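You operate a simulated robot arm through the tools that you are given. There is no shell and no other tool.

The job below is to be done with a simulated two-armed robot. You get a single attempt, and the scene is never put back.

Task
Change the beader to the smooth teal wheel and bead the short teal duct at depth 5.
Fine: the fluted wheel goes into the CRIMP cup; the other short ducts stay.

The check looks at the end state, three seconds after you hand in, the way a careful person would. Anything else that was tipped, shoved, dropped, spilled or broken makes it a failure.

Robot
Two 6-joint arms with two-finger parallel grippers on one trunk that stands fixed in place. Base frame: the origin is at the foot of the trunk, x ahead of it, y to its left, z up. Lengths are in m, angles in degrees, forces in N, time in s.
The left shoulder is at [-0.077, 0.177, 0.832], the right one opposite. With the tool pointing down near the work surface each hand reaches from about 0.1 to 0.7 m from the base axis, measured 20 degrees to its own side. Payload 1.57 kg a hand.
Tool frame (each hand has its own): the origin (TCP) lies between the finger pads and is the grasp point; the fingertips stand 0.03 m ahead of it; z points along the fingers, y is the line along which they close. The gripper opens to 0.08 m. The fingers are 0.017 m wide and 0.012 m thick; the gripper's body (0.04 by 0.082 m) begins 0.08 m behind the TCP.
Orientation is told as [roll, pitch, yaw] about the base's x, y, z axes, in that order, counted from this pose: with the fingers straight down and closing along the base's y, the tool's x points along the base's -x, its y along +y and its z along -z.

Tools
- The arms move only by the tool step_arm. It takes "left_increments", "right_increments" or both (then of equal length, played together; a hand with none holds still); each is a list of rows, each a list of 7 numbers: the turn, a rotation vector about the base's x, y, z in units of 45 degrees (1.0 is 45 degrees), then the shift along the base's x, y, z in units of 500 mm (1.0 is 500 mm), then the opening in per cent of the stroke, from 0 (shut) to 100 (fully open). In form: [[wx, wy, wz, x, y, z, grip], ...]. A call has 1 to 20 rows; each row is the pose to reach, as a shift and turn from the pose commanded when the call began. A call with a number of a shift or a turn outside -1 to 1 is refused whole. Rows are played at 5 a second. More than 0.05 m and 8.6 degrees between two rows, or a gripper value outside its range, and nothing of the call is played. Where a pose cannot be reached the arm comes as near as it can. A force on the tool above 60 N (or 10 N above the force at the start of the call, whichever is more), or a blocked arm, ends the call early, and 0.2 s more pass. Each finger travels about 0.072 m/s and halts on what it meets, pressing with about 40 N; the grip force reading is that of the motor and also rises with nothing between the fingers. The clock runs only during rows and for 0.2 s after the last one: add rows that repeat a pose to give the fingers time. It gives the time, the measured TCP pose, the force on the tool (base axes), the opening and the grip force at its end, in the units of the frame above (readings bear some noise), with the torque about the TCP (base axes, N m) and any sound that the robot's microphone picked up, and new pictures: "pictures" is both (left out), scene, wrist or none (wrist: the cameras of the hands that moved).
- Cameras (640 x 400 px; columns grow to the right, rows downward): "scene" is now at [0.0346, 0.0076, 1.5752]; the picture's right is [-0.04, -1.00, 0.00], its down [-0.66, 0.03, -0.75] and it looks along [0.75, -0.03, -0.66] (base axes); focal length 352 px, centre (320, 200). "left" rides on the left gripper at [0.072, 0.007, -0.122] in its tool frame; the picture's right is [-0.09, 1.00, 0.00], its down [-0.84, -0.08, -0.54] and it looks along [-0.54, -0.05, 0.84] (tool axes); focal length 238 px, centre (320, 200). "right" rides on the right gripper at [0.072, -0.007, -0.122] in its tool frame; the picture's right is [0.09, 1.00, 0.00], its down [-0.84, 0.08, -0.54] and it looks along [-0.54, 0.05, 0.84] (tool axes); focal length 238 px, centre (320, 200). There is no depth. A picture from a camera that has moved, and an enlarged one, comes with that camera's place and axes in the base frame and with its lens. The place of the scene camera against the robot may be out by one fixed shift of up to 0.025 m in any direction.
- slide_trunk(by): moves the trunk up (or, below 0, down) by that many m; the arms and the scene camera ride with it, the base frame stays. It gives what a move gives, with no picture.
- head_to(pan, tilt): turns the head with the scene camera to pan (to the left, within 143 degrees either way) and tilt (down, from -29 to 69), counted from straight ahead of the robot (the tilt from the chest, where the trunk bows). It gives what a move gives, and a new picture of the scene camera.
- enlarge(camera, box): a new picture of the part [left, top, right, bottom] of that camera's present view, enlarged. No time passes.
- finish_job(): hands the job in; it is judged then, once.

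Places have to be worked out from the pictures, the camera data and where the tool is seen. Open the grippers and draw the arms clear of the work before you hand the job in, unless the task says otherwise.

The tools are called after "Emit:" as a command line: name --argument value ..., lists and objects as JSON in quotes. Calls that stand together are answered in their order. step_arm: Moves the arms, as the interface text tells. Its arguments: {"type":"object","properties":{"left_increments":{"type":"array","items":{"type":"array","items":{"type":"number"}}},"right_increments":{"type":"array","items":{"type":"array","items":{"type":"number"}}},"pictures":{"type":"string","enum":["both","scene","wrist","none"]}},"required":[]} The other tools are called the same way: slide_trunk (by) moves the trunk up or down; head_to (pan, tilt) turns the head that bears the scene camera; enlarge (camera, box) takes an enlarged picture of a part of a camera's view; finish_job () hands the job in.

At the start:

```text
clock: 0.0
left_tcp_pos: [0.4433, 0.2018, 1.2536]
left_tool_rot: [-0.1, 0.0, 0.0]
left_force: [0.0, 0.2, 0.6]
left_wrist_torque: [0.04, 0.02, -0.02]
left_grip_width: 0.0801
left_gripper_force: 0.0
right_tcp_pos: [0.3932, -0.132, 1.2963]
right_tool_rot: [-0.1, 0.0, 0.0]
right_force: [-0.3, 0.2, -0.2]
right_wrist_torque: [-0.02, 0.01, 0.0]
right_grip_width: 0.0803
right_gripper_force: 0.1
trunk travel left (down, up): [-0.275, 0.053]
head pan, tilt (commanded): [-2.2, 41.2]
```

scene: 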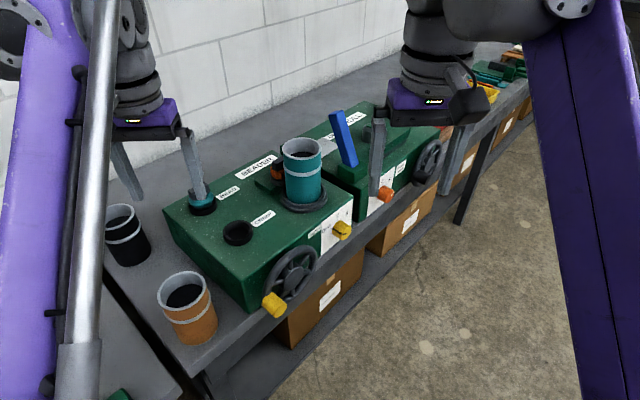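
right: 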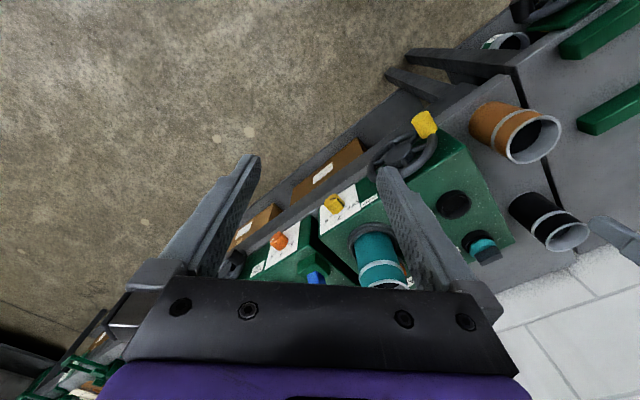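
left: 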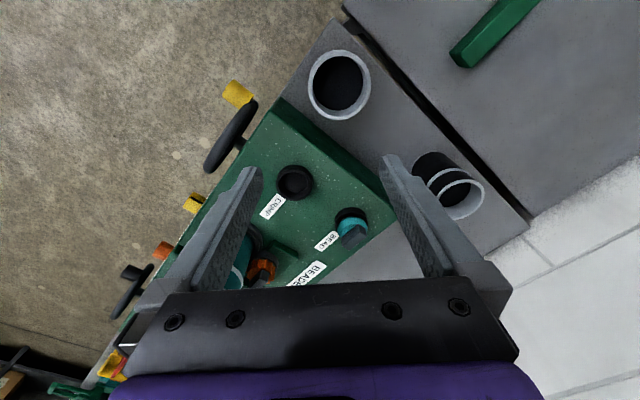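

I'll begin by looking closely at the machine in the scene picture before I move anything.

Emit:
enlarge --camera "scene" --box '[150, 120, 370, 330]'

Emit:
enlarge --camera "scene" --box '[270, 80, 470, 210]'

Emit:
enlarge --camera "left" --box '[170, 40, 500, 300]'

Emit:
enlarge --camera "right" --box '[200, 90, 520, 300]'

```text
1.90 times, centred on (260, 225) of scene
camera zoom: at [0.0346, 0.0076, 1.5752], right [-0.04, -1.0, 0.0], down [-0.66, 0.03, -0.75], along [0.75, -0.03, -0.66], focal length 670 px, centre (434, 152)
```

zoom: 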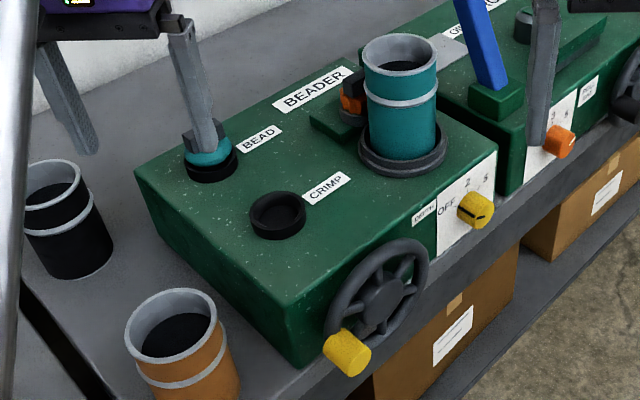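

```text
3.08 times, centred on (370, 145) of scene
camera zoom: at [0.0346, 0.0076, 1.5752], right [-0.04, -1.0, 0.0], down [-0.66, 0.03, -0.75], along [0.75, -0.03, -0.66], focal length 1083 px, centre (166, 369)
```

zoom: 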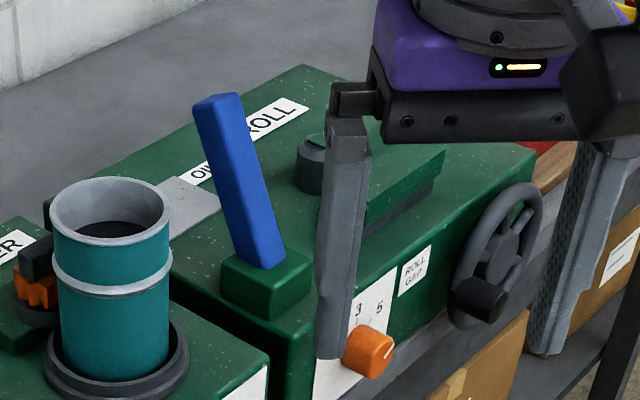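

```text
1.54 times, centred on (335, 170) of left
camera zoom: at [0.3726, 0.2095, 1.3765], right [0.09, 1.0, 0.0], down [0.84, -0.08, 0.54], along [0.54, -0.05, -0.84], focal length 367 px, centre (297, 246)
```

zoom: 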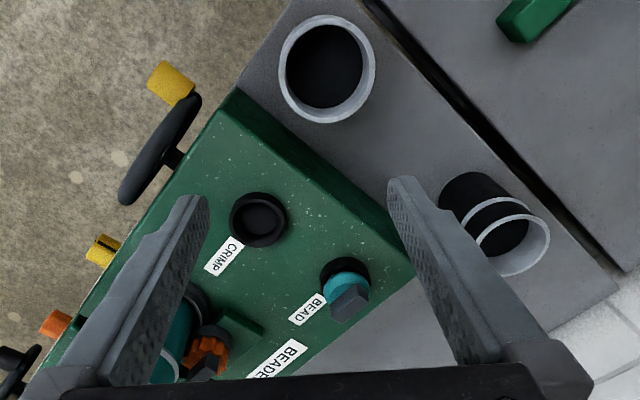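

```text
1.90 times, centred on (360, 195) of right
camera zoom: at [0.322, -0.1383, 1.4195], right [-0.09, 1.0, 0.0], down [0.84, 0.08, 0.54], along [0.54, 0.05, -0.84], focal length 454 px, centre (244, 210)
```

zoom: 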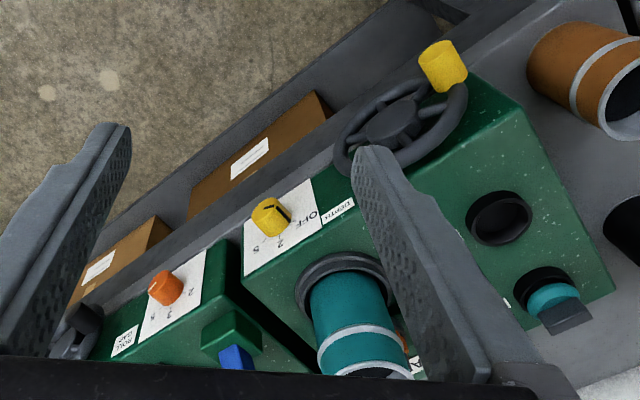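

The CRIMP cup triangulates to about (0.559, 0.149, 1.03). The machine is yawed about 45°, with its front panel facing the robot's right. I'll move both hands for clearer views: the right one towards the front panel, the left one looking along the machine.

Emit:
step_arm --left_increments '[[0, 0, -0.1, 0.0, 0.012, 0.006, 100], [0, 0, -0.2, 0.0, 0.024, 0.012, 100], [0, 0, -0.3, 0.0, 0.036, 0.018, 100], [0, 0, -0.4, 0.0, 0.048, 0.024, 100], [0, 0, -0.5, 0.0, 0.06, 0.03, 100], [0, 0, -0.6, 0.0, 0.072, 0.036, 100], [0, 0, -0.7, 0.0, 0.084, 0.042, 100], [0, 0, -0.8, 0.0, 0.096, 0.05, 100]]' --right_increments '[[0, 0, 0.125, 0.0, -0.03, -0.03, 100], [0, 0, 0.25, 0.0, -0.06, -0.06, 100], [0, 0, 0.375, 0.0, -0.09, -0.09, 100], [0, 0, 0.5, 0.0, -0.12, -0.12, 100], [0, 0, 0.625, 0.0, -0.15, -0.15, 100], [0, 0, 0.75, 0.0, -0.18, -0.18, 100], [0, 0, 0.875, 0.0, -0.21, -0.21, 100], [0, 0, 1.0, 0.0, -0.24, -0.24, 100]]' --pictures "both"

```text
clock: 1.8
left_tcp_pos: [0.4439, 0.2499, 1.2792]
left_tool_rot: [-0.1, -0.1, -36.1]
left_force: [0.2, -0.2, -0.1]
left_wrist_torque: [-0.01, 0.02, -0.01]
left_grip_width: 0.08
left_gripper_force: 0.0
right_tcp_pos: [0.3927, -0.2513, 1.174]
right_tool_rot: [-0.1, 0.1, 45.2]
right_force: [0.4, 0.2, 0.0]
right_wrist_torque: [-0.01, 0.01, -0.04]
right_grip_width: 0.0802
right_gripper_force: 0.1
trunk travel left (down, up): [-0.275, 0.053]
head pan, tilt (commanded): [-2.2, 41.2]
camera scene: at [0.0349, 0.0075, 1.5752], right [-0.04, -1.0, 0.0], down [-0.66, 0.03, -0.75], along [0.75, -0.03, -0.66], focal length 352 px, centre (320, 200)
camera right: at [0.3483, -0.3076, 1.2976], right [-0.77, 0.64, 0.0], down [0.54, 0.65, 0.54], along [0.35, 0.42, -0.84], focal length 238 px, centre (320, 200)
camera left: at [0.3906, 0.2984, 1.4012], right [0.66, 0.75, 0.0], down [0.63, -0.56, 0.54], along [0.41, -0.36, -0.84], focal length 238 px, centre (320, 200)
```

scene: 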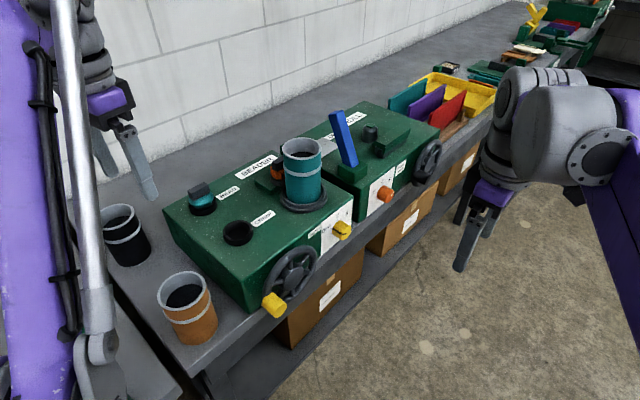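
right: 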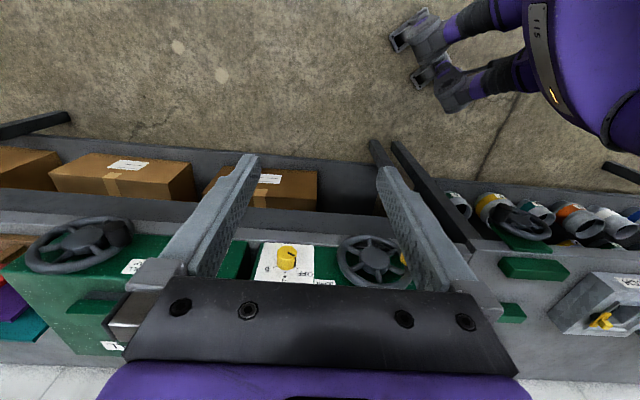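
left: 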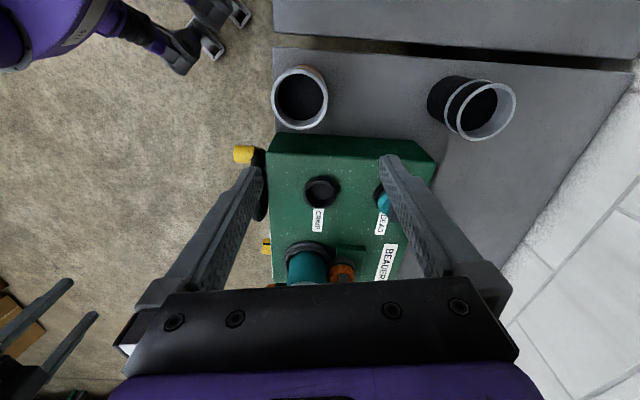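

Now the hands are clear of the beader in the scene view, I'll enlarge the parts I need.

Emit:
enlarge --camera "scene" --box '[155, 120, 365, 320]'

Emit:
enlarge --camera "scene" --box '[225, 130, 355, 220]'

Emit:
enlarge --camera "right" --box '[240, 220, 420, 300]'

Emit:
enlarge --camera "left" --box '[230, 130, 450, 290]'

Emit:
enlarge --camera "scene" --box '[310, 90, 500, 220]'

```text
2.00 times, centred on (260, 220) of scene
camera zoom: at [0.0349, 0.0075, 1.5752], right [-0.04, -1.0, 0.0], down [-0.66, 0.03, -0.75], along [0.75, -0.03, -0.66], focal length 704 px, centre (440, 160)
```

zoom: 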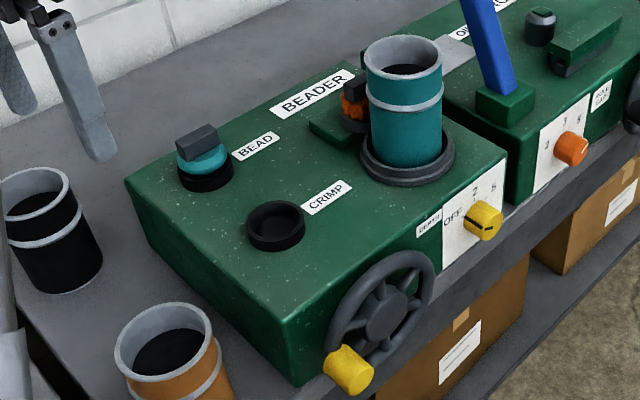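

```text
4.44 times, centred on (290, 175) of scene
camera zoom: at [0.0349, 0.0075, 1.5752], right [-0.04, -1.0, 0.0], down [-0.66, 0.03, -0.75], along [0.75, -0.03, -0.66], focal length 1564 px, centre (453, 311)
```

zoom: 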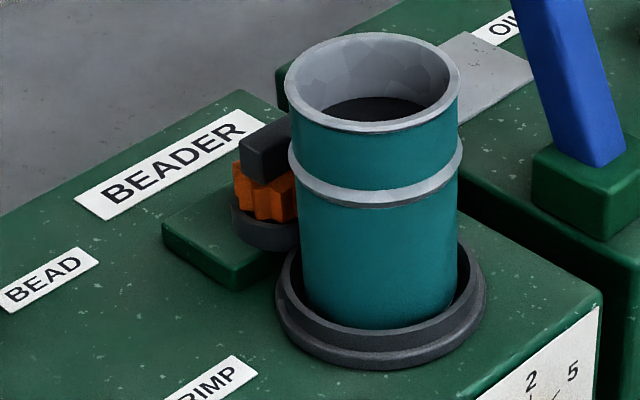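

```text
3.56 times, centred on (330, 260) of right
camera zoom: at [0.3483, -0.3076, 1.2976], right [-0.77, 0.64, 0.0], down [0.54, 0.65, 0.54], along [0.35, 0.42, -0.84], focal length 848 px, centre (284, -13)
```

zoom: 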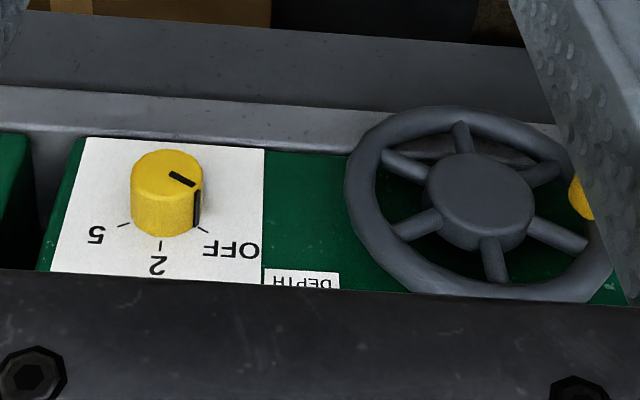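

```text
2.50 times, centred on (340, 210) of left
camera zoom: at [0.3906, 0.2984, 1.4012], right [0.66, 0.75, 0.0], down [0.63, -0.56, 0.54], along [0.41, -0.36, -0.84], focal length 596 px, centre (270, 175)
```

zoom: 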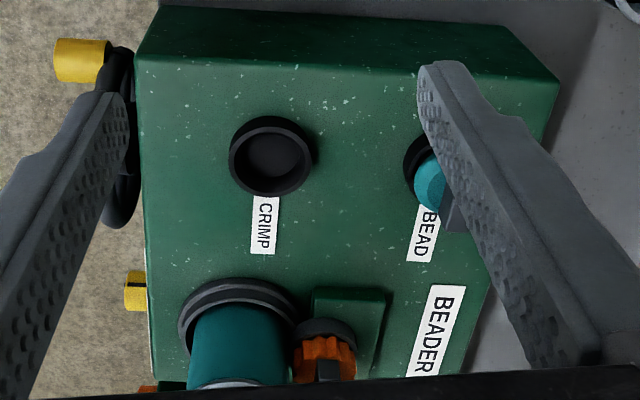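

```text
3.08 times, centred on (405, 155) of scene
camera zoom: at [0.0349, 0.0075, 1.5752], right [-0.04, -1.0, 0.0], down [-0.66, 0.03, -0.75], along [0.75, -0.03, -0.66], focal length 1083 px, centre (58, 338)
```

zoom: 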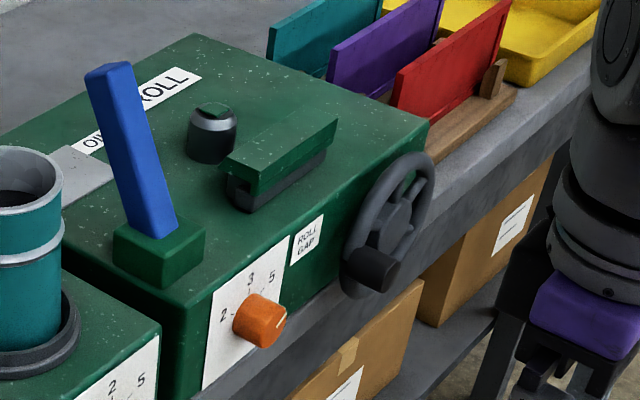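

The depth knob is at OFF, with marks at 2 and 5. The fluted orange wheel sits on a spindle beside the teal duct, which is already in its collar, and the neighbouring COIL ROLL machine isn't part of this job. I'll pan the head left to see what else is around.

Emit:
head_to --pan 45 --tilt 45

Emit:
head_to --pan 3 --tilt 43

```text
clock: 3.0
left_tcp_pos: [0.4439, 0.25, 1.2788]
left_tool_rot: [-0.1, 0.1, -36.0]
left_force: [1.2, 0.5, 0.4]
left_wrist_torque: [-0.01, 0.0, 0.0]
left_grip_width: 0.0801
left_gripper_force: 0.0
right_tcp_pos: [0.3922, -0.2513, 1.1745]
right_tool_rot: [0.0, -0.1, 44.9]
right_force: [-0.3, 1.0, -0.5]
right_wrist_torque: [0.03, 0.0, -0.02]
right_grip_width: 0.0799
right_gripper_force: 0.1
trunk travel left (down, up): [-0.275, 0.053]
head pan, tilt (commanded): [45.0, 45.0]
camera scene: at [0.008, 0.0684, 1.5697], right [0.71, -0.71, 0.0], down [-0.5, -0.5, -0.71], along [0.5, 0.5, -0.71], focal length 352 px, centre (320, 200)
```

scene: 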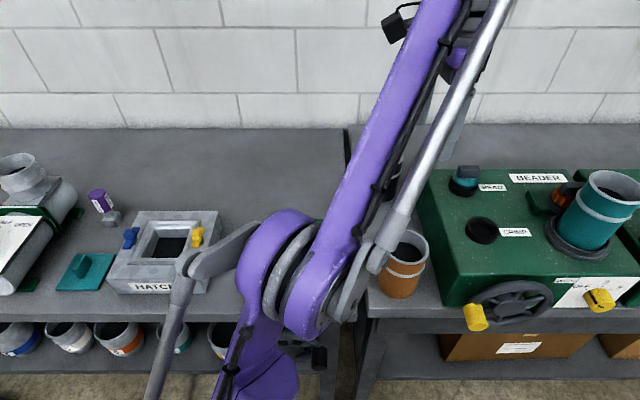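

```text
clock: 4.0
left_tcp_pos: [0.4448, 0.2492, 1.2788]
left_tool_rot: [0.0, 0.0, -36.0]
left_force: [0.2, 0.2, -0.4]
left_wrist_torque: [0.02, 0.04, -0.02]
left_grip_width: 0.0799
left_gripper_force: 0.0
right_tcp_pos: [0.3916, -0.2521, 1.1759]
right_tool_rot: [0.1, -0.1, 44.8]
right_force: [-0.1, -0.7, 0.3]
right_wrist_torque: [0.01, 0.0, 0.02]
right_grip_width: 0.0798
right_gripper_force: 0.0
trunk travel left (down, up): [-0.275, 0.053]
head pan, tilt (commanded): [3.0, 43.0]
camera scene: at [0.0332, 0.0153, 1.5726], right [0.05, -1.0, 0.0], down [-0.68, -0.04, -0.73], along [0.73, 0.04, -0.68], focal length 352 px, centre (320, 200)
```

scene: 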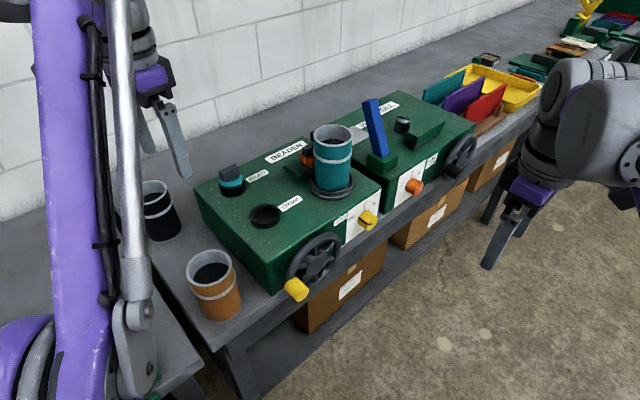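

The other two short ducts, orange and black, stand on the bench to the left, and I'll leave them alone. Next I'll move the left hand above the beader, still at a safe height, to look closely at the spindle, its tab and the BEAD cup.

Emit:
step_arm --left_increments '[[0, 0, 0, 0.05, -0.025, -0.01, 100], [0, 0, 0, 0.1, -0.05, -0.02, 100], [0, 0, 0, 0.15, -0.075, -0.03, 100], [0, 0, 0, 0.2, -0.1, -0.04, 100], [0, 0, 0, 0.25, -0.125, -0.05, 100], [0, 0, 0, 0.3, -0.15, -0.06, 100], [0, 0, 0, 0.35, -0.175, -0.08, 100], [0, 0, 0, 0.41, -0.2, -0.098, 100]]' --pictures "both"

```text
clock: 5.8
left_tcp_pos: [0.5536, 0.1607, 1.1775]
left_tool_rot: [0.0, -0.1, -36.0]
left_force: [0.2, 0.7, 1.0]
left_wrist_torque: [0.03, 0.01, 0.01]
left_grip_width: 0.0802
left_gripper_force: 0.0
left hand out of reach, approached as far as the arm can: row 1, 2, 3, 4, 5, 6, 7, 8
right_tcp_pos: [0.3913, -0.2518, 1.1764]
right_tool_rot: [-0.1, 0.0, 45.0]
right_force: [0.9, -0.1, -0.3]
right_wrist_torque: [0.0, 0.0, -0.01]
right_grip_width: 0.08
right_gripper_force: 0.0
trunk travel left (down, up): [-0.275, 0.053]
head pan, tilt (commanded): [3.0, 43.0]
camera scene: at [0.0324, 0.0154, 1.5726], right [0.05, -1.0, 0.0], down [-0.68, -0.04, -0.73], along [0.73, 0.04, -0.68], focal length 352 px, centre (320, 200)
camera left: at [0.4996, 0.2094, 1.3013], right [0.66, 0.75, 0.0], down [0.63, -0.55, 0.54], along [0.41, -0.36, -0.84], focal length 238 px, centre (320, 200)
```

scene: 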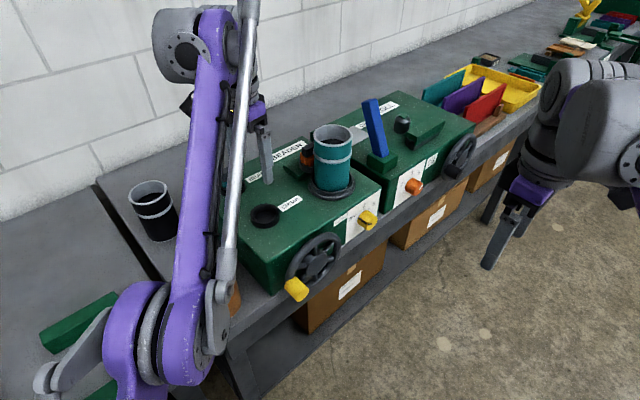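
left: 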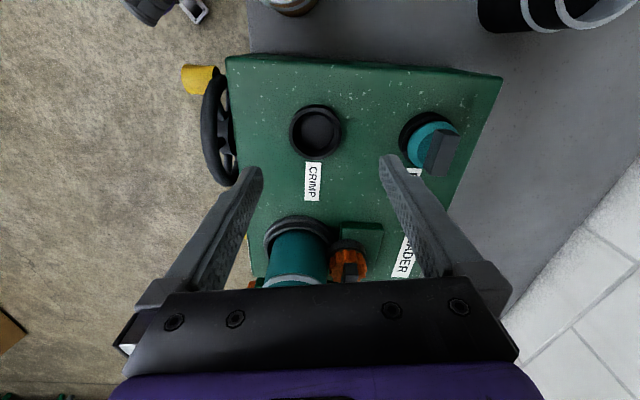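

The arm hit its reach limit with the tool straight down, and the spindle lies further out at about (0.74, 0.065). So I'll need a forward-tilted tool and probably a raised trunk; for now I'll zoom in on this picture.

Emit:
enlarge --camera "left" --box '[250, 90, 480, 290]'

Emit:
enlarge --camera "left" --box '[255, 205, 385, 290]'

Emit:
slide_trunk --by 0.05

```text
2.00 times, centred on (365, 190) of left
camera zoom: at [0.4996, 0.2094, 1.3013], right [0.66, 0.75, 0.0], down [0.63, -0.55, 0.54], along [0.41, -0.36, -0.84], focal length 477 px, centre (230, 220)
```

zoom: 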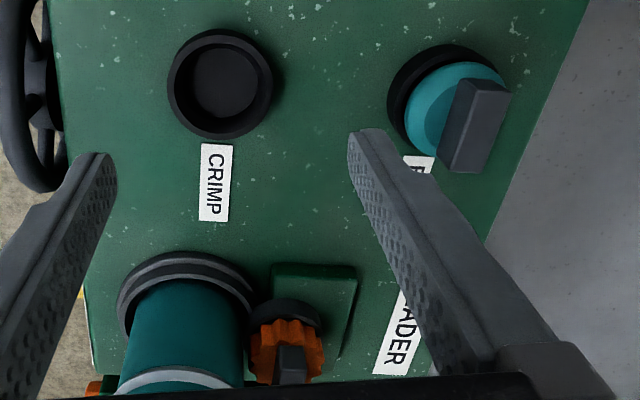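

```text
4.71 times, centred on (320, 248) of left
camera zoom: at [0.4996, 0.2094, 1.3013], right [0.66, 0.75, 0.0], down [0.63, -0.55, 0.54], along [0.41, -0.36, -0.84], focal length 1122 px, centre (320, -24)
```

zoom: 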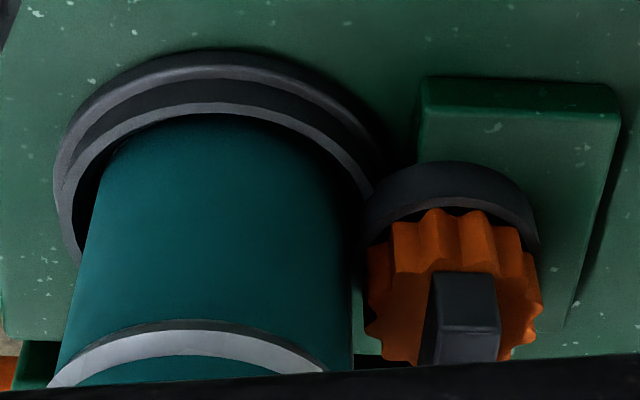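

```text
clock: 6.8
left_tcp_pos: [0.5526, 0.1601, 1.2279]
left_tool_rot: [0.0, 0.0, -36.0]
left_force: [0.0, 0.2, 0.3]
left_wrist_torque: [-0.02, 0.04, -0.02]
left_grip_width: 0.0799
left_gripper_force: 0.0
right_tcp_pos: [0.3906, -0.2511, 1.227]
right_tool_rot: [0.0, 0.0, 45.0]
right_force: [0.8, 0.1, 0.4]
right_wrist_torque: [-0.01, -0.02, -0.02]
right_grip_width: 0.0802
right_gripper_force: 0.0
trunk travel left (down, up): [-0.325, 0.003]
head pan, tilt (commanded): [3.0, 43.0]
```

The fluted wheel's tab runs along the machine's length axis, so I'll grip across it and tilt the tool along that axis, which keeps the gripper body away from the duct. The trunk is now raised 0.05 m. I'll turn the left hand's yaw to -45° and see how the commanded pose behaves.

Emit:
step_arm --left_increments '[[0, 0, -0.1, 0, 0, 0, 100], [0, 0, -0.2, 0, 0, 0, 100]]' --pictures "none"

```text
clock: 7.4
left_tcp_pos: [0.5524, 0.161, 1.2279]
left_tool_rot: [0.0, -0.1, -45.2]
left_force: [-0.5, 0.4, -0.1]
left_wrist_torque: [0.02, 0.0, -0.03]
left_grip_width: 0.0799
left_gripper_force: 0.0
right_tcp_pos: [0.3908, -0.2531, 1.2264]
right_tool_rot: [-0.1, -0.1, 45.0]
right_force: [-0.5, -0.1, 0.2]
right_wrist_torque: [0.02, 0.0, 0.01]
right_grip_width: 0.08
right_gripper_force: 0.1
trunk travel left (down, up): [-0.325, 0.003]
head pan, tilt (commanded): [3.0, 43.0]
```

The commanded pose follows the measured one, so I can carry on from here. Now I'll tilt the tool 30° along the machine's length axis and shift it to look at the spindle from the side.

Emit:
step_arm --left_increments '[[-0.08, -0.08, 0, 0, 0.02, 0, 100], [-0.16, -0.16, 0, 0, 0.04, 0, 100], [-0.24, -0.24, 0, 0, 0.06, 0, 100], [-0.32, -0.32, 0, 0, 0.08, 0, 100], [-0.4, -0.4, 0, 0, 0.1, -0.02, 100], [-0.4714, -0.4714, 0, 0, 0.12, -0.04, 100]]' --pictures "both"

```text
clock: 8.8
left_tcp_pos: [0.5526, 0.2211, 1.2078]
left_tool_rot: [0.0, -30.2, -45.1]
left_force: [-0.7, 0.4, -0.3]
left_wrist_torque: [-0.03, -0.01, -0.02]
left_grip_width: 0.08
left_gripper_force: 0.0
right_tcp_pos: [0.3917, -0.2511, 1.2267]
right_tool_rot: [0.0, 0.0, 45.1]
right_force: [0.0, -0.8, 0.4]
right_wrist_torque: [0.0, -0.02, -0.01]
right_grip_width: 0.08
right_gripper_force: 0.1
trunk travel left (down, up): [-0.325, 0.003]
head pan, tilt (commanded): [3.0, 43.0]
camera scene: at [0.0307, 0.0158, 1.6255], right [0.05, -1.0, 0.0], down [-0.68, -0.04, -0.73], along [0.73, 0.04, -0.68], focal length 352 px, centre (320, 200)
camera left: at [0.4705, 0.3143, 1.2776], right [0.76, 0.65, 0.05], down [0.26, -0.37, 0.89], along [0.59, -0.66, -0.46], focal length 238 px, centre (320, 200)
```

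scene: 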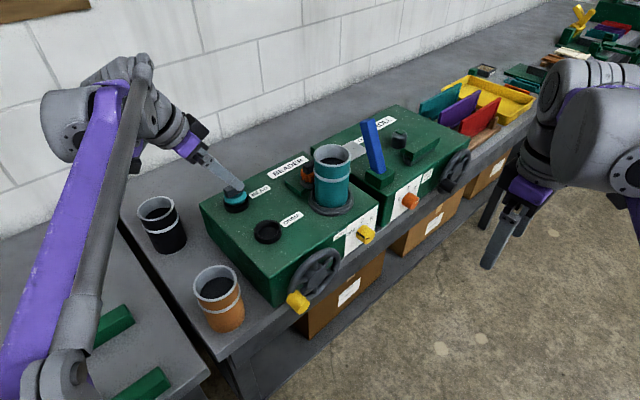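
left: 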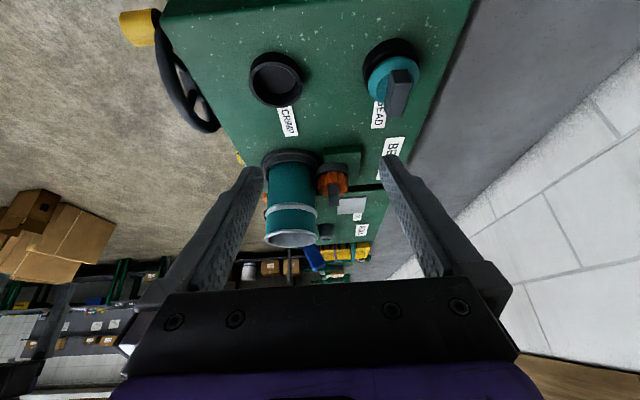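

A good oblique view. I'll zoom in on the spindle, duct and cups.

Emit:
enlarge --camera "left" --box '[245, 125, 395, 260]'

Emit:
enlarge --camera "left" --box '[235, 30, 435, 155]'

```text
2.96 times, centred on (320, 192) of left
camera zoom: at [0.4705, 0.3143, 1.2776], right [0.76, 0.65, 0.05], down [0.26, -0.37, 0.89], along [0.59, -0.66, -0.46], focal length 706 px, centre (320, 222)
```

zoom: 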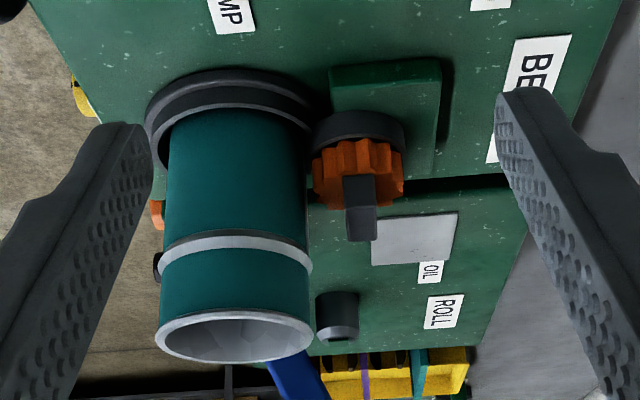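

```text
3.20 times, centred on (335, 92) of left
camera zoom: at [0.4705, 0.3143, 1.2776], right [0.76, 0.65, 0.05], down [0.26, -0.37, 0.89], along [0.59, -0.66, -0.46], focal length 763 px, centre (272, 544)
```

zoom: 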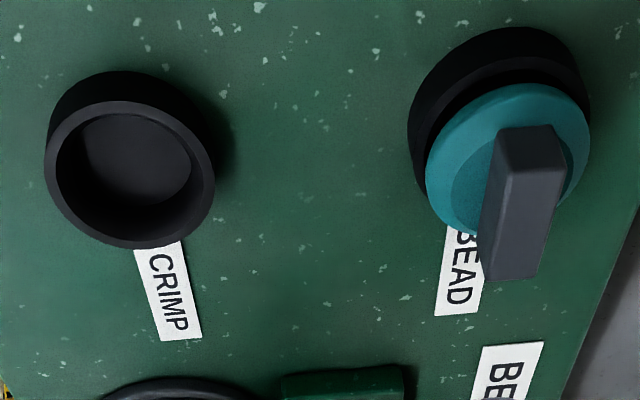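

From triangulating the last pictures, with all places in (x, y, z):
- **Fluted wheel tab:** top centre at about (0.7255, 0.0635, 1.098).
- **Teal tab in the BEAD cup:** about (0.650, 0.243, 1.077).
- **CRIMP rim:** about (0.557, 0.153, 1.037).
- **Duct top:** z about 1.165.

I'll move the left hand, partly closed, to a pre-grasp point above the fluted wheel and see whether it's in reach.

Emit:
step_arm --left_increments '[[0, 0, 0, 0.04, -0.037, 0, 37.5], [0, 0, 0, 0.08, -0.074, 0, 37.5], [0, 0, 0, 0.12, -0.111, 0, 37.5], [0, 0, 0, 0.16, -0.148, 0, 37.5], [0, 0, 0, 0.2, -0.185, 0, 37.5], [0, 0, 0, 0.24, -0.222, 0, 37.5], [0, 0, 0, 0.28, -0.259, 0, 37.5], [0, 0, 0, 0.3278, -0.2972, -0.016, 37.5]]' --pictures "both"

```text
clock: 10.6
left_tcp_pos: [0.7147, 0.0733, 1.1947]
left_tool_rot: [0.0, -30.0, -45.0]
left_force: [0.4, -0.2, -0.3]
left_wrist_torque: [0.04, 0.04, -0.01]
left_grip_width: 0.0299
left_gripper_force: 0.0
left hand out of reach, approached as far as the arm can: row 8
right_tcp_pos: [0.3931, -0.254, 1.2248]
right_tool_rot: [0.0, 0.0, 45.0]
right_force: [-0.5, 0.2, 0.3]
right_wrist_torque: [0.01, 0.01, 0.01]
right_grip_width: 0.0801
right_gripper_force: 0.0
trunk travel left (down, up): [-0.325, 0.003]
head pan, tilt (commanded): [3.0, 43.0]
camera scene: at [0.0322, 0.0148, 1.6255], right [0.05, -1.0, 0.0], down [-0.68, -0.04, -0.73], along [0.73, 0.04, -0.68], focal length 352 px, centre (320, 200)
camera left: at [0.6331, 0.1659, 1.2665], right [0.76, 0.65, 0.05], down [0.27, -0.38, 0.89], along [0.59, -0.66, -0.46], focal length 238 px, centre (320, 200)
```

scene: 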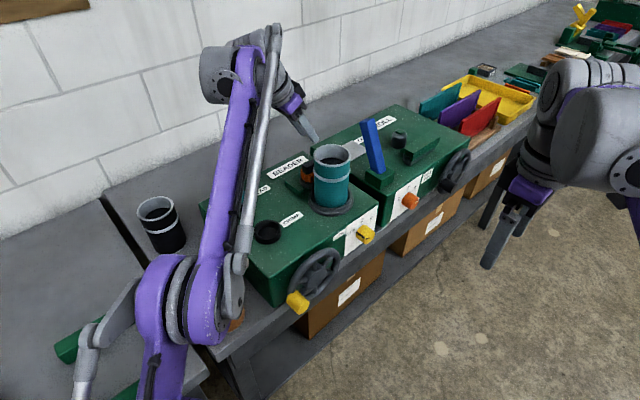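
left: 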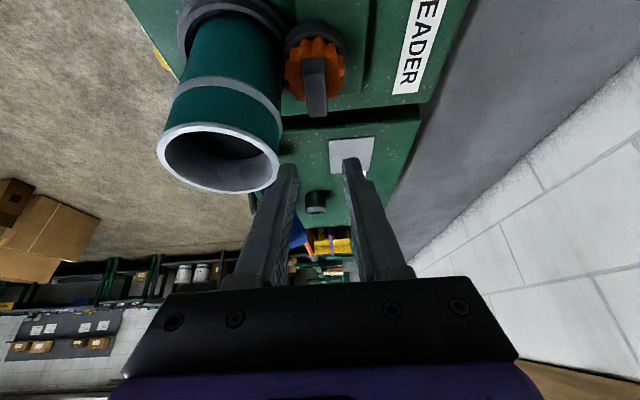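

It just reaches, and going lower makes reach easier. I'll zoom in on the wheel, duct and cup to refine the grasp.

Emit:
enlarge --camera "left" --box '[240, 0, 400, 130]'

Emit:
enlarge --camera "left" --box '[140, 0, 440, 240]'

```text
3.08 times, centred on (320, 65) of left
camera zoom: at [0.6331, 0.1659, 1.2665], right [0.76, 0.65, 0.05], down [0.27, -0.38, 0.89], along [0.59, -0.66, -0.46], focal length 733 px, centre (320, 615)
```

zoom: 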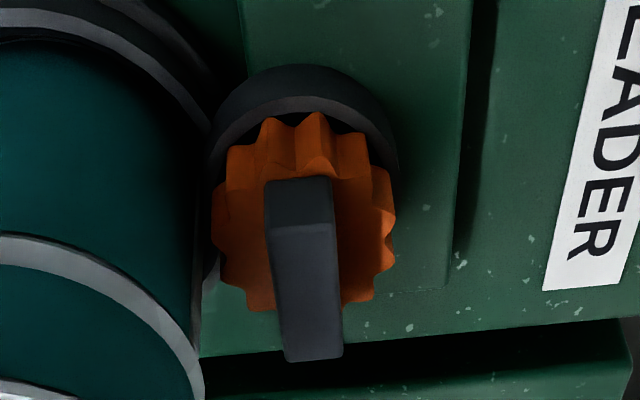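

```text
1.67 times, centred on (290, 120) of left
camera zoom: at [0.6331, 0.1659, 1.2665], right [0.76, 0.65, 0.05], down [0.27, -0.38, 0.89], along [0.59, -0.66, -0.46], focal length 397 px, centre (370, 333)
```

zoom: 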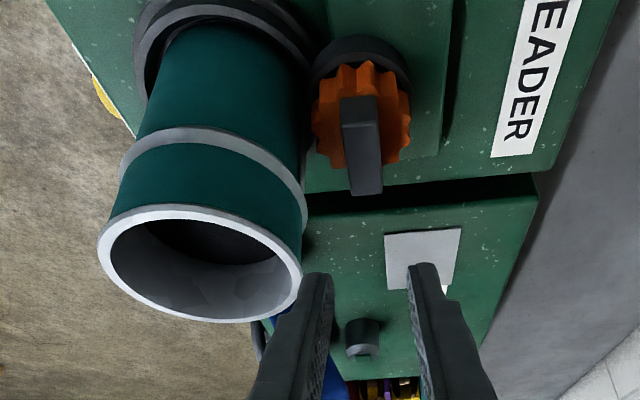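

Refined from the silhouettes, the tab centre is (0.7265, 0.0632), its top is at z = 1.098 and it is 16 mm wide; the duct axis is (0.6755, 0.012) with radius 41.5 mm. A 26 mm opening fits between the tab and the duct, so I'll lower to just above the tab and check.

Emit:
step_arm --left_increments '[[0, 0, 0, 0.0, 0.0, -0.03, 33], [0, 0, 0, 0.0028, -0.001, -0.06, 33], [0, 0, 0, 0.0056, -0.0022, -0.09, 33], [0, 0, 0, 0.0056, -0.0022, -0.12, 33], [0, 0, 0, 0.0056, -0.0022, -0.12, 33]]' --pictures "both"

```text
clock: 11.8
left_tcp_pos: [0.7154, 0.0703, 1.139]
left_tool_rot: [0.0, -29.9, -45.0]
left_force: [0.6, 0.0, -0.5]
left_wrist_torque: [-0.02, -0.02, 0.01]
left_grip_width: 0.0266
left_gripper_force: 0.1
right_tcp_pos: [0.3923, -0.252, 1.2257]
right_tool_rot: [0.1, -0.1, 45.0]
right_force: [-0.3, 0.1, 0.4]
right_wrist_torque: [0.04, 0.01, 0.01]
right_grip_width: 0.0799
right_gripper_force: 0.1
trunk travel left (down, up): [-0.325, 0.003]
head pan, tilt (commanded): [3.0, 43.0]
camera scene: at [0.0308, 0.0153, 1.6255], right [0.05, -1.0, 0.0], down [-0.68, -0.04, -0.73], along [0.73, 0.04, -0.68], focal length 352 px, centre (320, 200)
camera left: at [0.6344, 0.1641, 1.2082], right [0.76, 0.65, 0.05], down [0.27, -0.38, 0.89], along [0.59, -0.66, -0.46], focal length 238 px, centre (320, 200)
```

scene: 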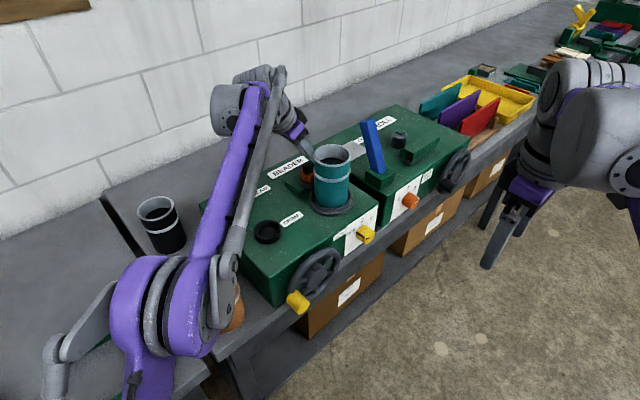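
left: 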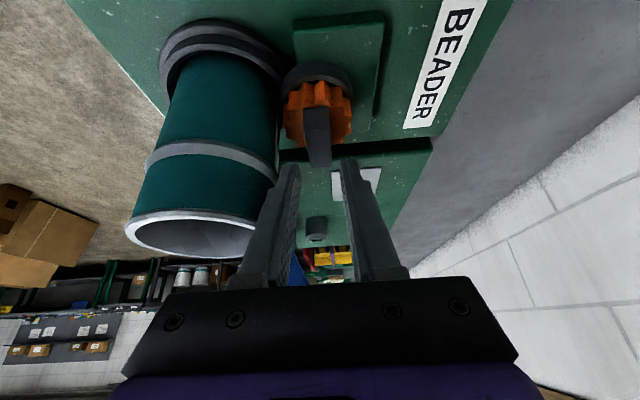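

Emit:
enlarge --camera "left" --box '[240, 60, 400, 200]'

```text
2.86 times, centred on (320, 130) of left
camera zoom: at [0.6344, 0.1641, 1.2082], right [0.76, 0.65, 0.05], down [0.27, -0.38, 0.89], along [0.59, -0.66, -0.46], focal length 681 px, centre (320, 400)
```

zoom: 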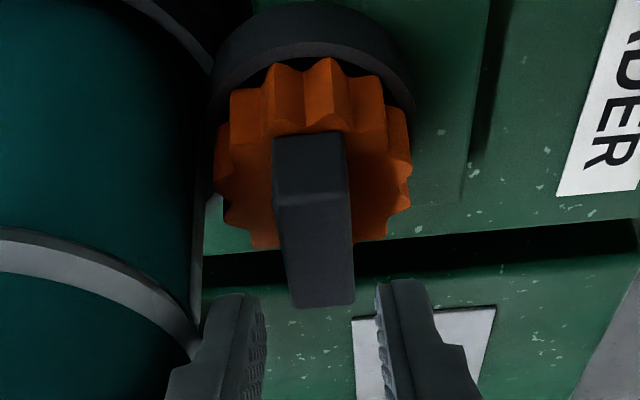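

The fingers straddle the tab to within about half a millimetre. I'll descend 26 mm, then close on the tab.

Emit:
step_arm --left_increments '[[0, 0, 0, 0, 0, -0.015, 33], [0, 0, 0, 0, 0, -0.03, 33], [0, 0, 0, 0, 0, -0.042, 33], [0, 0, 0, 0, 0, -0.051, 33], [0, 0, 0, 0, 0, -0.051, 33]]' --pictures "wrist"

Emit:
enlarge --camera "left" --box '[240, 90, 400, 210]'

```text
clock: 13.0
left_tcp_pos: [0.7162, 0.0725, 1.1121]
left_tool_rot: [0.1, -30.0, -45.0]
left_force: [0.4, 0.2, 0.1]
left_wrist_torque: [0.02, -0.05, 0.0]
left_grip_width: 0.0264
left_gripper_force: 0.1
right_tcp_pos: [0.3918, -0.2513, 1.226]
right_tool_rot: [-0.1, 0.0, 45.0]
right_force: [0.5, 0.9, -0.8]
right_wrist_torque: [0.0, -0.06, -0.01]
right_grip_width: 0.0802
right_gripper_force: 0.1
trunk travel left (down, up): [-0.325, 0.003]
head pan, tilt (commanded): [3.0, 43.0]
camera left: at [0.6342, 0.1647, 1.1826], right [0.76, 0.65, 0.05], down [0.27, -0.38, 0.89], along [0.59, -0.66, -0.46], focal length 238 px, centre (320, 200)
```

left: 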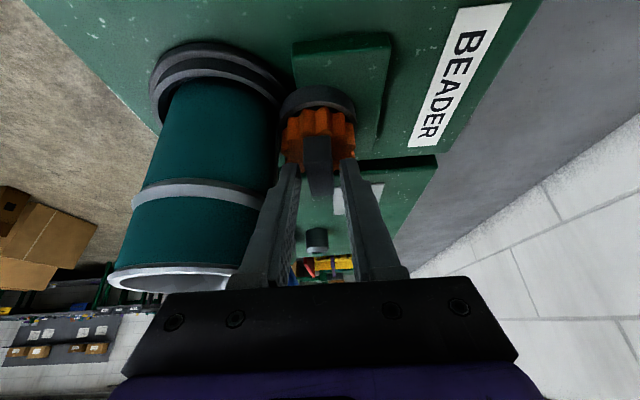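

```text
3.33 times, centred on (320, 150) of left
camera zoom: at [0.6342, 0.1647, 1.1826], right [0.76, 0.65, 0.05], down [0.27, -0.38, 0.89], along [0.59, -0.66, -0.46], focal length 794 px, centre (320, 367)
```

zoom: 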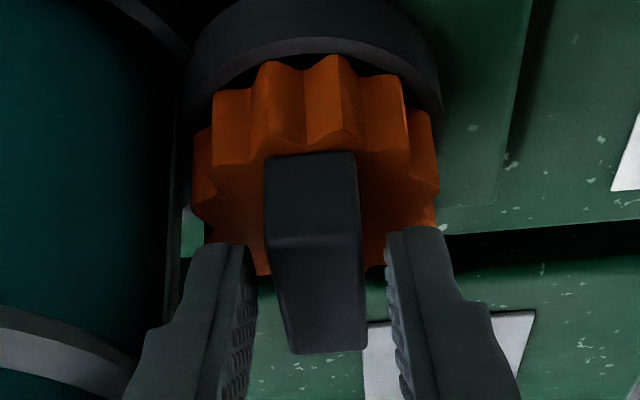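

The fingertips straddle the tab 4 mm above the wheel's top face, with no contact force. Closing now.

Emit:
step_arm --left_increments '[[0, 0, 0, 0, 0, 0, 0], [0, 0, 0, 0, 0, 0, 0], [0, 0, 0, 0, 0, 0, 0], [0, 0, 0, 0, 0, 0, 0]]' --pictures "wrist"

Emit:
enlarge --camera "left" --box '[240, 90, 400, 210]'

```text
clock: 14.0
left_tcp_pos: [0.716, 0.0721, 1.1119]
left_tool_rot: [0.1, -30.0, -45.0]
left_force: [0.1, 0.5, -0.6]
left_wrist_torque: [0.01, 0.01, -0.01]
left_grip_width: 0.0175
left_gripper_force: 32.0
right_tcp_pos: [0.3925, -0.2513, 1.2264]
right_tool_rot: [0.1, 0.1, 45.0]
right_force: [-0.4, -0.2, -0.1]
right_wrist_torque: [-0.02, -0.04, 0.04]
right_grip_width: 0.0799
right_gripper_force: 0.1
trunk travel left (down, up): [-0.325, 0.003]
head pan, tilt (commanded): [3.0, 43.0]
camera left: at [0.6343, 0.1647, 1.1826], right [0.76, 0.65, 0.05], down [0.27, -0.38, 0.89], along [0.59, -0.66, -0.46], focal length 238 px, centre (320, 200)
```

left: 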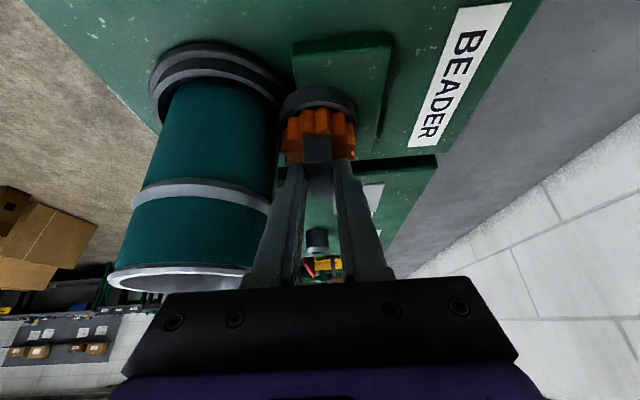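

```text
3.33 times, centred on (320, 150) of left
camera zoom: at [0.6343, 0.1647, 1.1826], right [0.76, 0.65, 0.05], down [0.27, -0.38, 0.89], along [0.59, -0.66, -0.46], focal length 794 px, centre (320, 367)
```

zoom: 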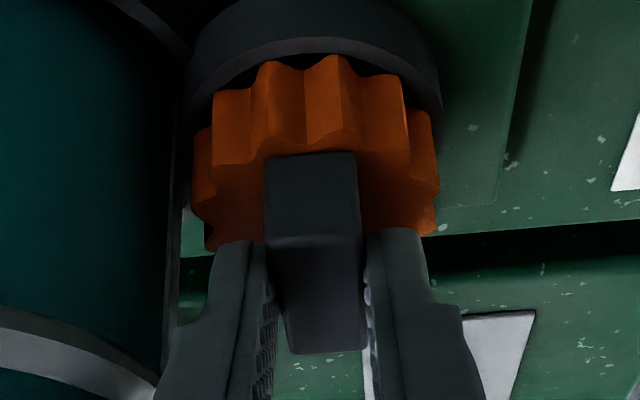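

It's gripped at 17.5 mm with 32 N. I'll lift slowly and watch the force.

Emit:
step_arm --left_increments '[[0, 0, 0, 0, 0, 0.01, 0], [0, 0, 0, 0, 0, 0.02, 0], [0, 0, 0, 0, 0, 0.03, 0], [0, 0, 0, 0, 0, 0.045, 0], [0, 0, 0, 0, 0, 0.06, 0], [0, 0, 0, 0, 0, 0.08, 0], [0, 0, 0, 0, 0, 0.08, 0]]' --pictures "both"

Emit:
enlarge --camera "left" --box '[230, 50, 410, 210]'

```text
clock: 15.6
left_tcp_pos: [0.7179, 0.0711, 1.1534]
left_tool_rot: [-0.1, -30.0, -45.0]
left_force: [0.5, 0.1, -1.3]
left_wrist_torque: [-0.03, 0.0, -0.02]
left_grip_width: 0.0171
left_gripper_force: 31.8
right_tcp_pos: [0.3926, -0.2515, 1.2265]
right_tool_rot: [0.0, 0.0, 44.9]
right_force: [0.6, 0.2, -0.9]
right_wrist_torque: [0.03, 0.02, 0.01]
right_grip_width: 0.0797
right_gripper_force: 0.0
trunk travel left (down, up): [-0.325, 0.003]
head pan, tilt (commanded): [3.0, 43.0]
camera scene: at [0.0311, 0.0153, 1.6255], right [0.05, -1.0, 0.0], down [-0.68, -0.04, -0.73], along [0.73, 0.04, -0.68], focal length 352 px, centre (320, 200)
camera left: at [0.6353, 0.1647, 1.223], right [0.76, 0.65, 0.05], down [0.27, -0.38, 0.89], along [0.59, -0.66, -0.46], focal length 238 px, centre (320, 200)
```

scene: 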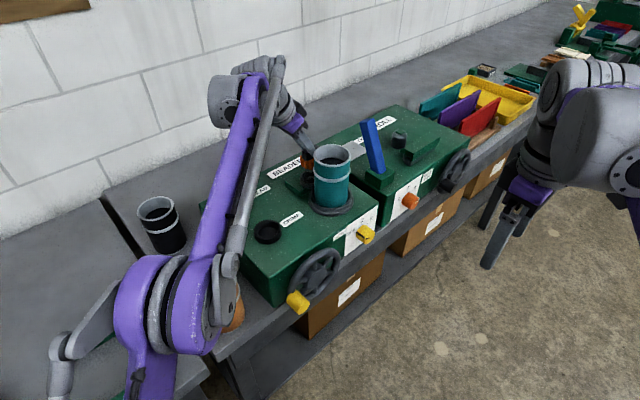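
left: 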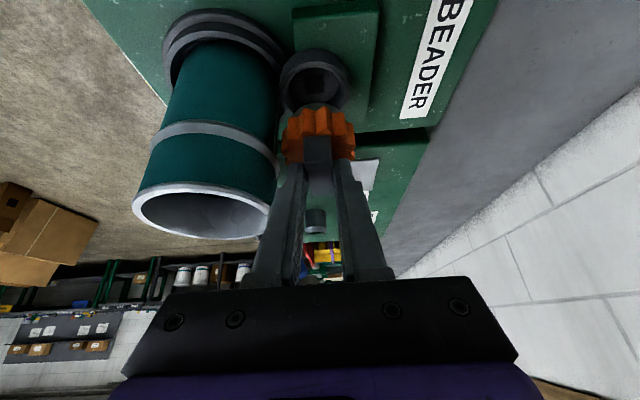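

```text
2.50 times, centred on (320, 130) of left
camera zoom: at [0.6353, 0.1647, 1.223], right [0.76, 0.65, 0.05], down [0.27, -0.38, 0.89], along [0.59, -0.66, -0.46], focal length 596 px, centre (320, 375)
```

zoom: 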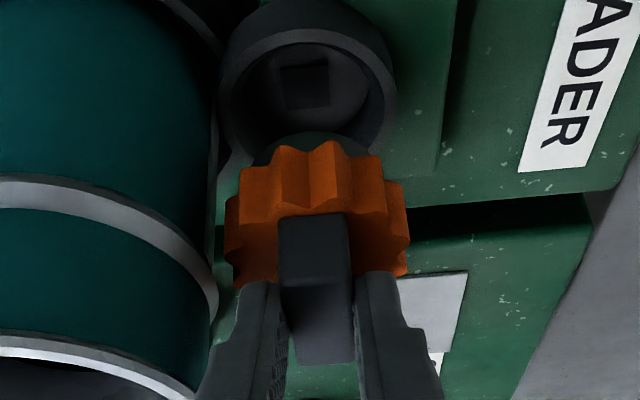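

The wheel is out, revealing a square drive hole in the spindle cup, so the wheels are keyed and I must keep orientation. I'll raise it, back away from the duct along the machine's length, then move over the CRIMP cup.

Emit:
step_arm --left_increments '[[0, 0, 0, 0, 0, 0.03, 0], [0, 0, 0, 0, 0, 0.056, 0], [0, 0, 0, -0.0424, 0.0424, 0.056, 0], [0, 0, 0, -0.0848, 0.0848, 0.056, 0], [0, 0, 0, -0.1272, 0.1272, 0.056, 0], [0, 0, 0, -0.17, 0.17, 0.056, 0], [0, 0, 0, -0.21, 0.172, 0.056, 0], [0, 0, 0, -0.26, 0.175, 0.056, 0], [0, 0, 0, -0.3, 0.177, 0.056, 0], [0, 0, 0, -0.3396, 0.1792, 0.056, 0], [0, 0, 0, -0.3396, 0.1792, 0.056, 0]]' --pictures "both"

Emit:
enlarge --camera "left" --box '[220, 0, 420, 200]'

Emit:
enlarge --camera "scene" --box '[180, 130, 380, 280]'

```text
clock: 18.0
left_tcp_pos: [0.5492, 0.1623, 1.1809]
left_tool_rot: [0.0, -30.0, -45.1]
left_force: [0.3, 1.0, -0.8]
left_wrist_torque: [0.02, 0.01, -0.02]
left_grip_width: 0.0174
left_gripper_force: 31.8
right_tcp_pos: [0.3924, -0.2521, 1.2274]
right_tool_rot: [0.0, 0.0, 45.0]
right_force: [0.3, -0.5, 0.2]
right_wrist_torque: [0.0, -0.01, -0.04]
right_grip_width: 0.0802
right_gripper_force: 0.1
trunk travel left (down, up): [-0.325, 0.003]
head pan, tilt (commanded): [3.0, 43.0]
camera scene: at [0.0315, 0.0154, 1.6255], right [0.05, -1.0, 0.0], down [-0.68, -0.04, -0.73], along [0.73, 0.04, -0.68], focal length 352 px, centre (320, 200)
camera left: at [0.4667, 0.2553, 1.2508], right [0.76, 0.65, 0.05], down [0.27, -0.38, 0.89], along [0.59, -0.66, -0.46], focal length 238 px, centre (320, 200)
```

scene: 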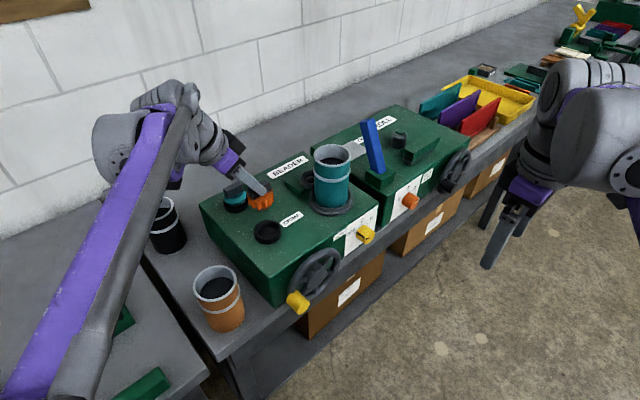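
left: 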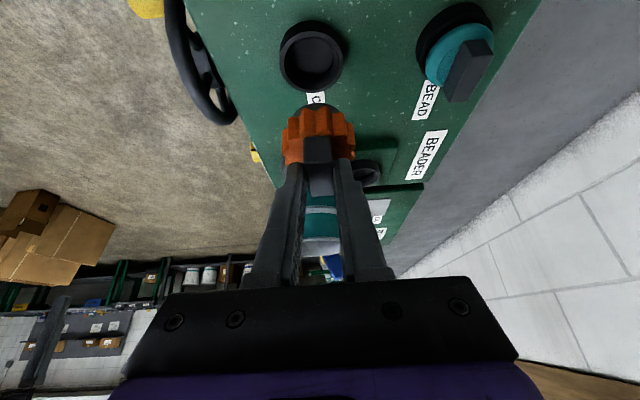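

```text
2.00 times, centred on (320, 100) of left
camera zoom: at [0.4667, 0.2553, 1.2508], right [0.76, 0.65, 0.05], down [0.27, -0.38, 0.89], along [0.59, -0.66, -0.46], focal length 477 px, centre (320, 400)
```

zoom: 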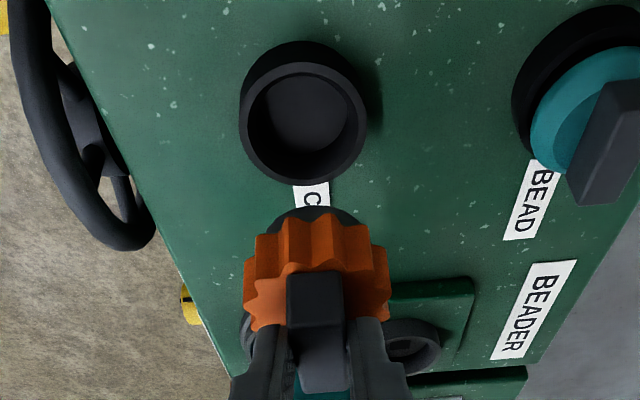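

```text
2.67 times, centred on (280, 205) of scene
camera zoom: at [0.0315, 0.0154, 1.6255], right [0.05, -1.0, 0.0], down [-0.68, -0.04, -0.73], along [0.73, 0.04, -0.68], focal length 938 px, centre (427, 187)
```

zoom: 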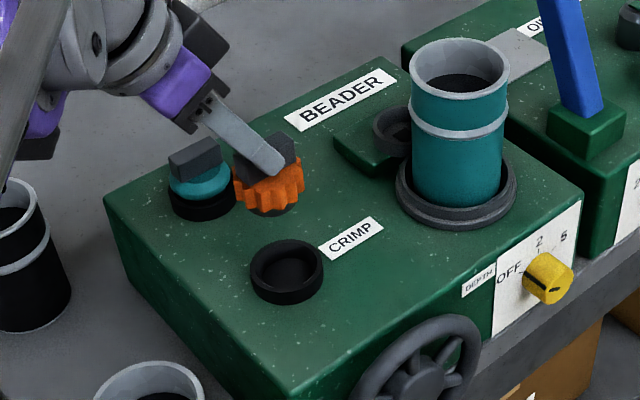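

I'll zoom tightly on the CRIMP cup and on the held wheel so I can measure one relative to the other.

Emit:
enlarge --camera "left" --box '[265, 5, 365, 105]'

Emit:
enlarge --camera "left" --box '[270, 90, 370, 200]'

```text
4.00 times, centred on (315, 55) of left
camera zoom: at [0.4667, 0.2553, 1.2508], right [0.76, 0.65, 0.05], down [0.27, -0.38, 0.89], along [0.59, -0.66, -0.46], focal length 953 px, centre (340, 780)
```

zoom: 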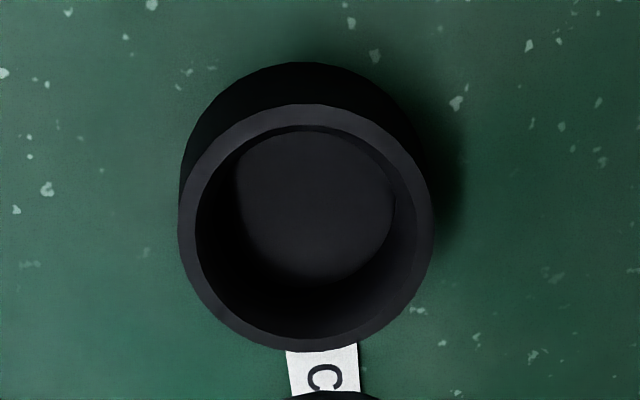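

```text
3.64 times, centred on (320, 145) of left
camera zoom: at [0.4667, 0.2553, 1.2508], right [0.76, 0.65, 0.05], down [0.27, -0.38, 0.89], along [0.59, -0.66, -0.46], focal length 867 px, centre (320, 400)
```

zoom: 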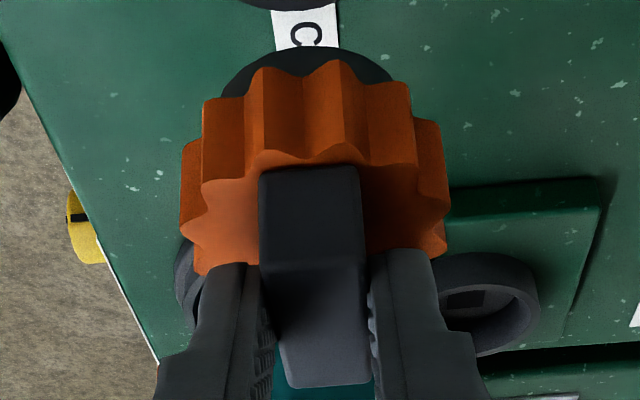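

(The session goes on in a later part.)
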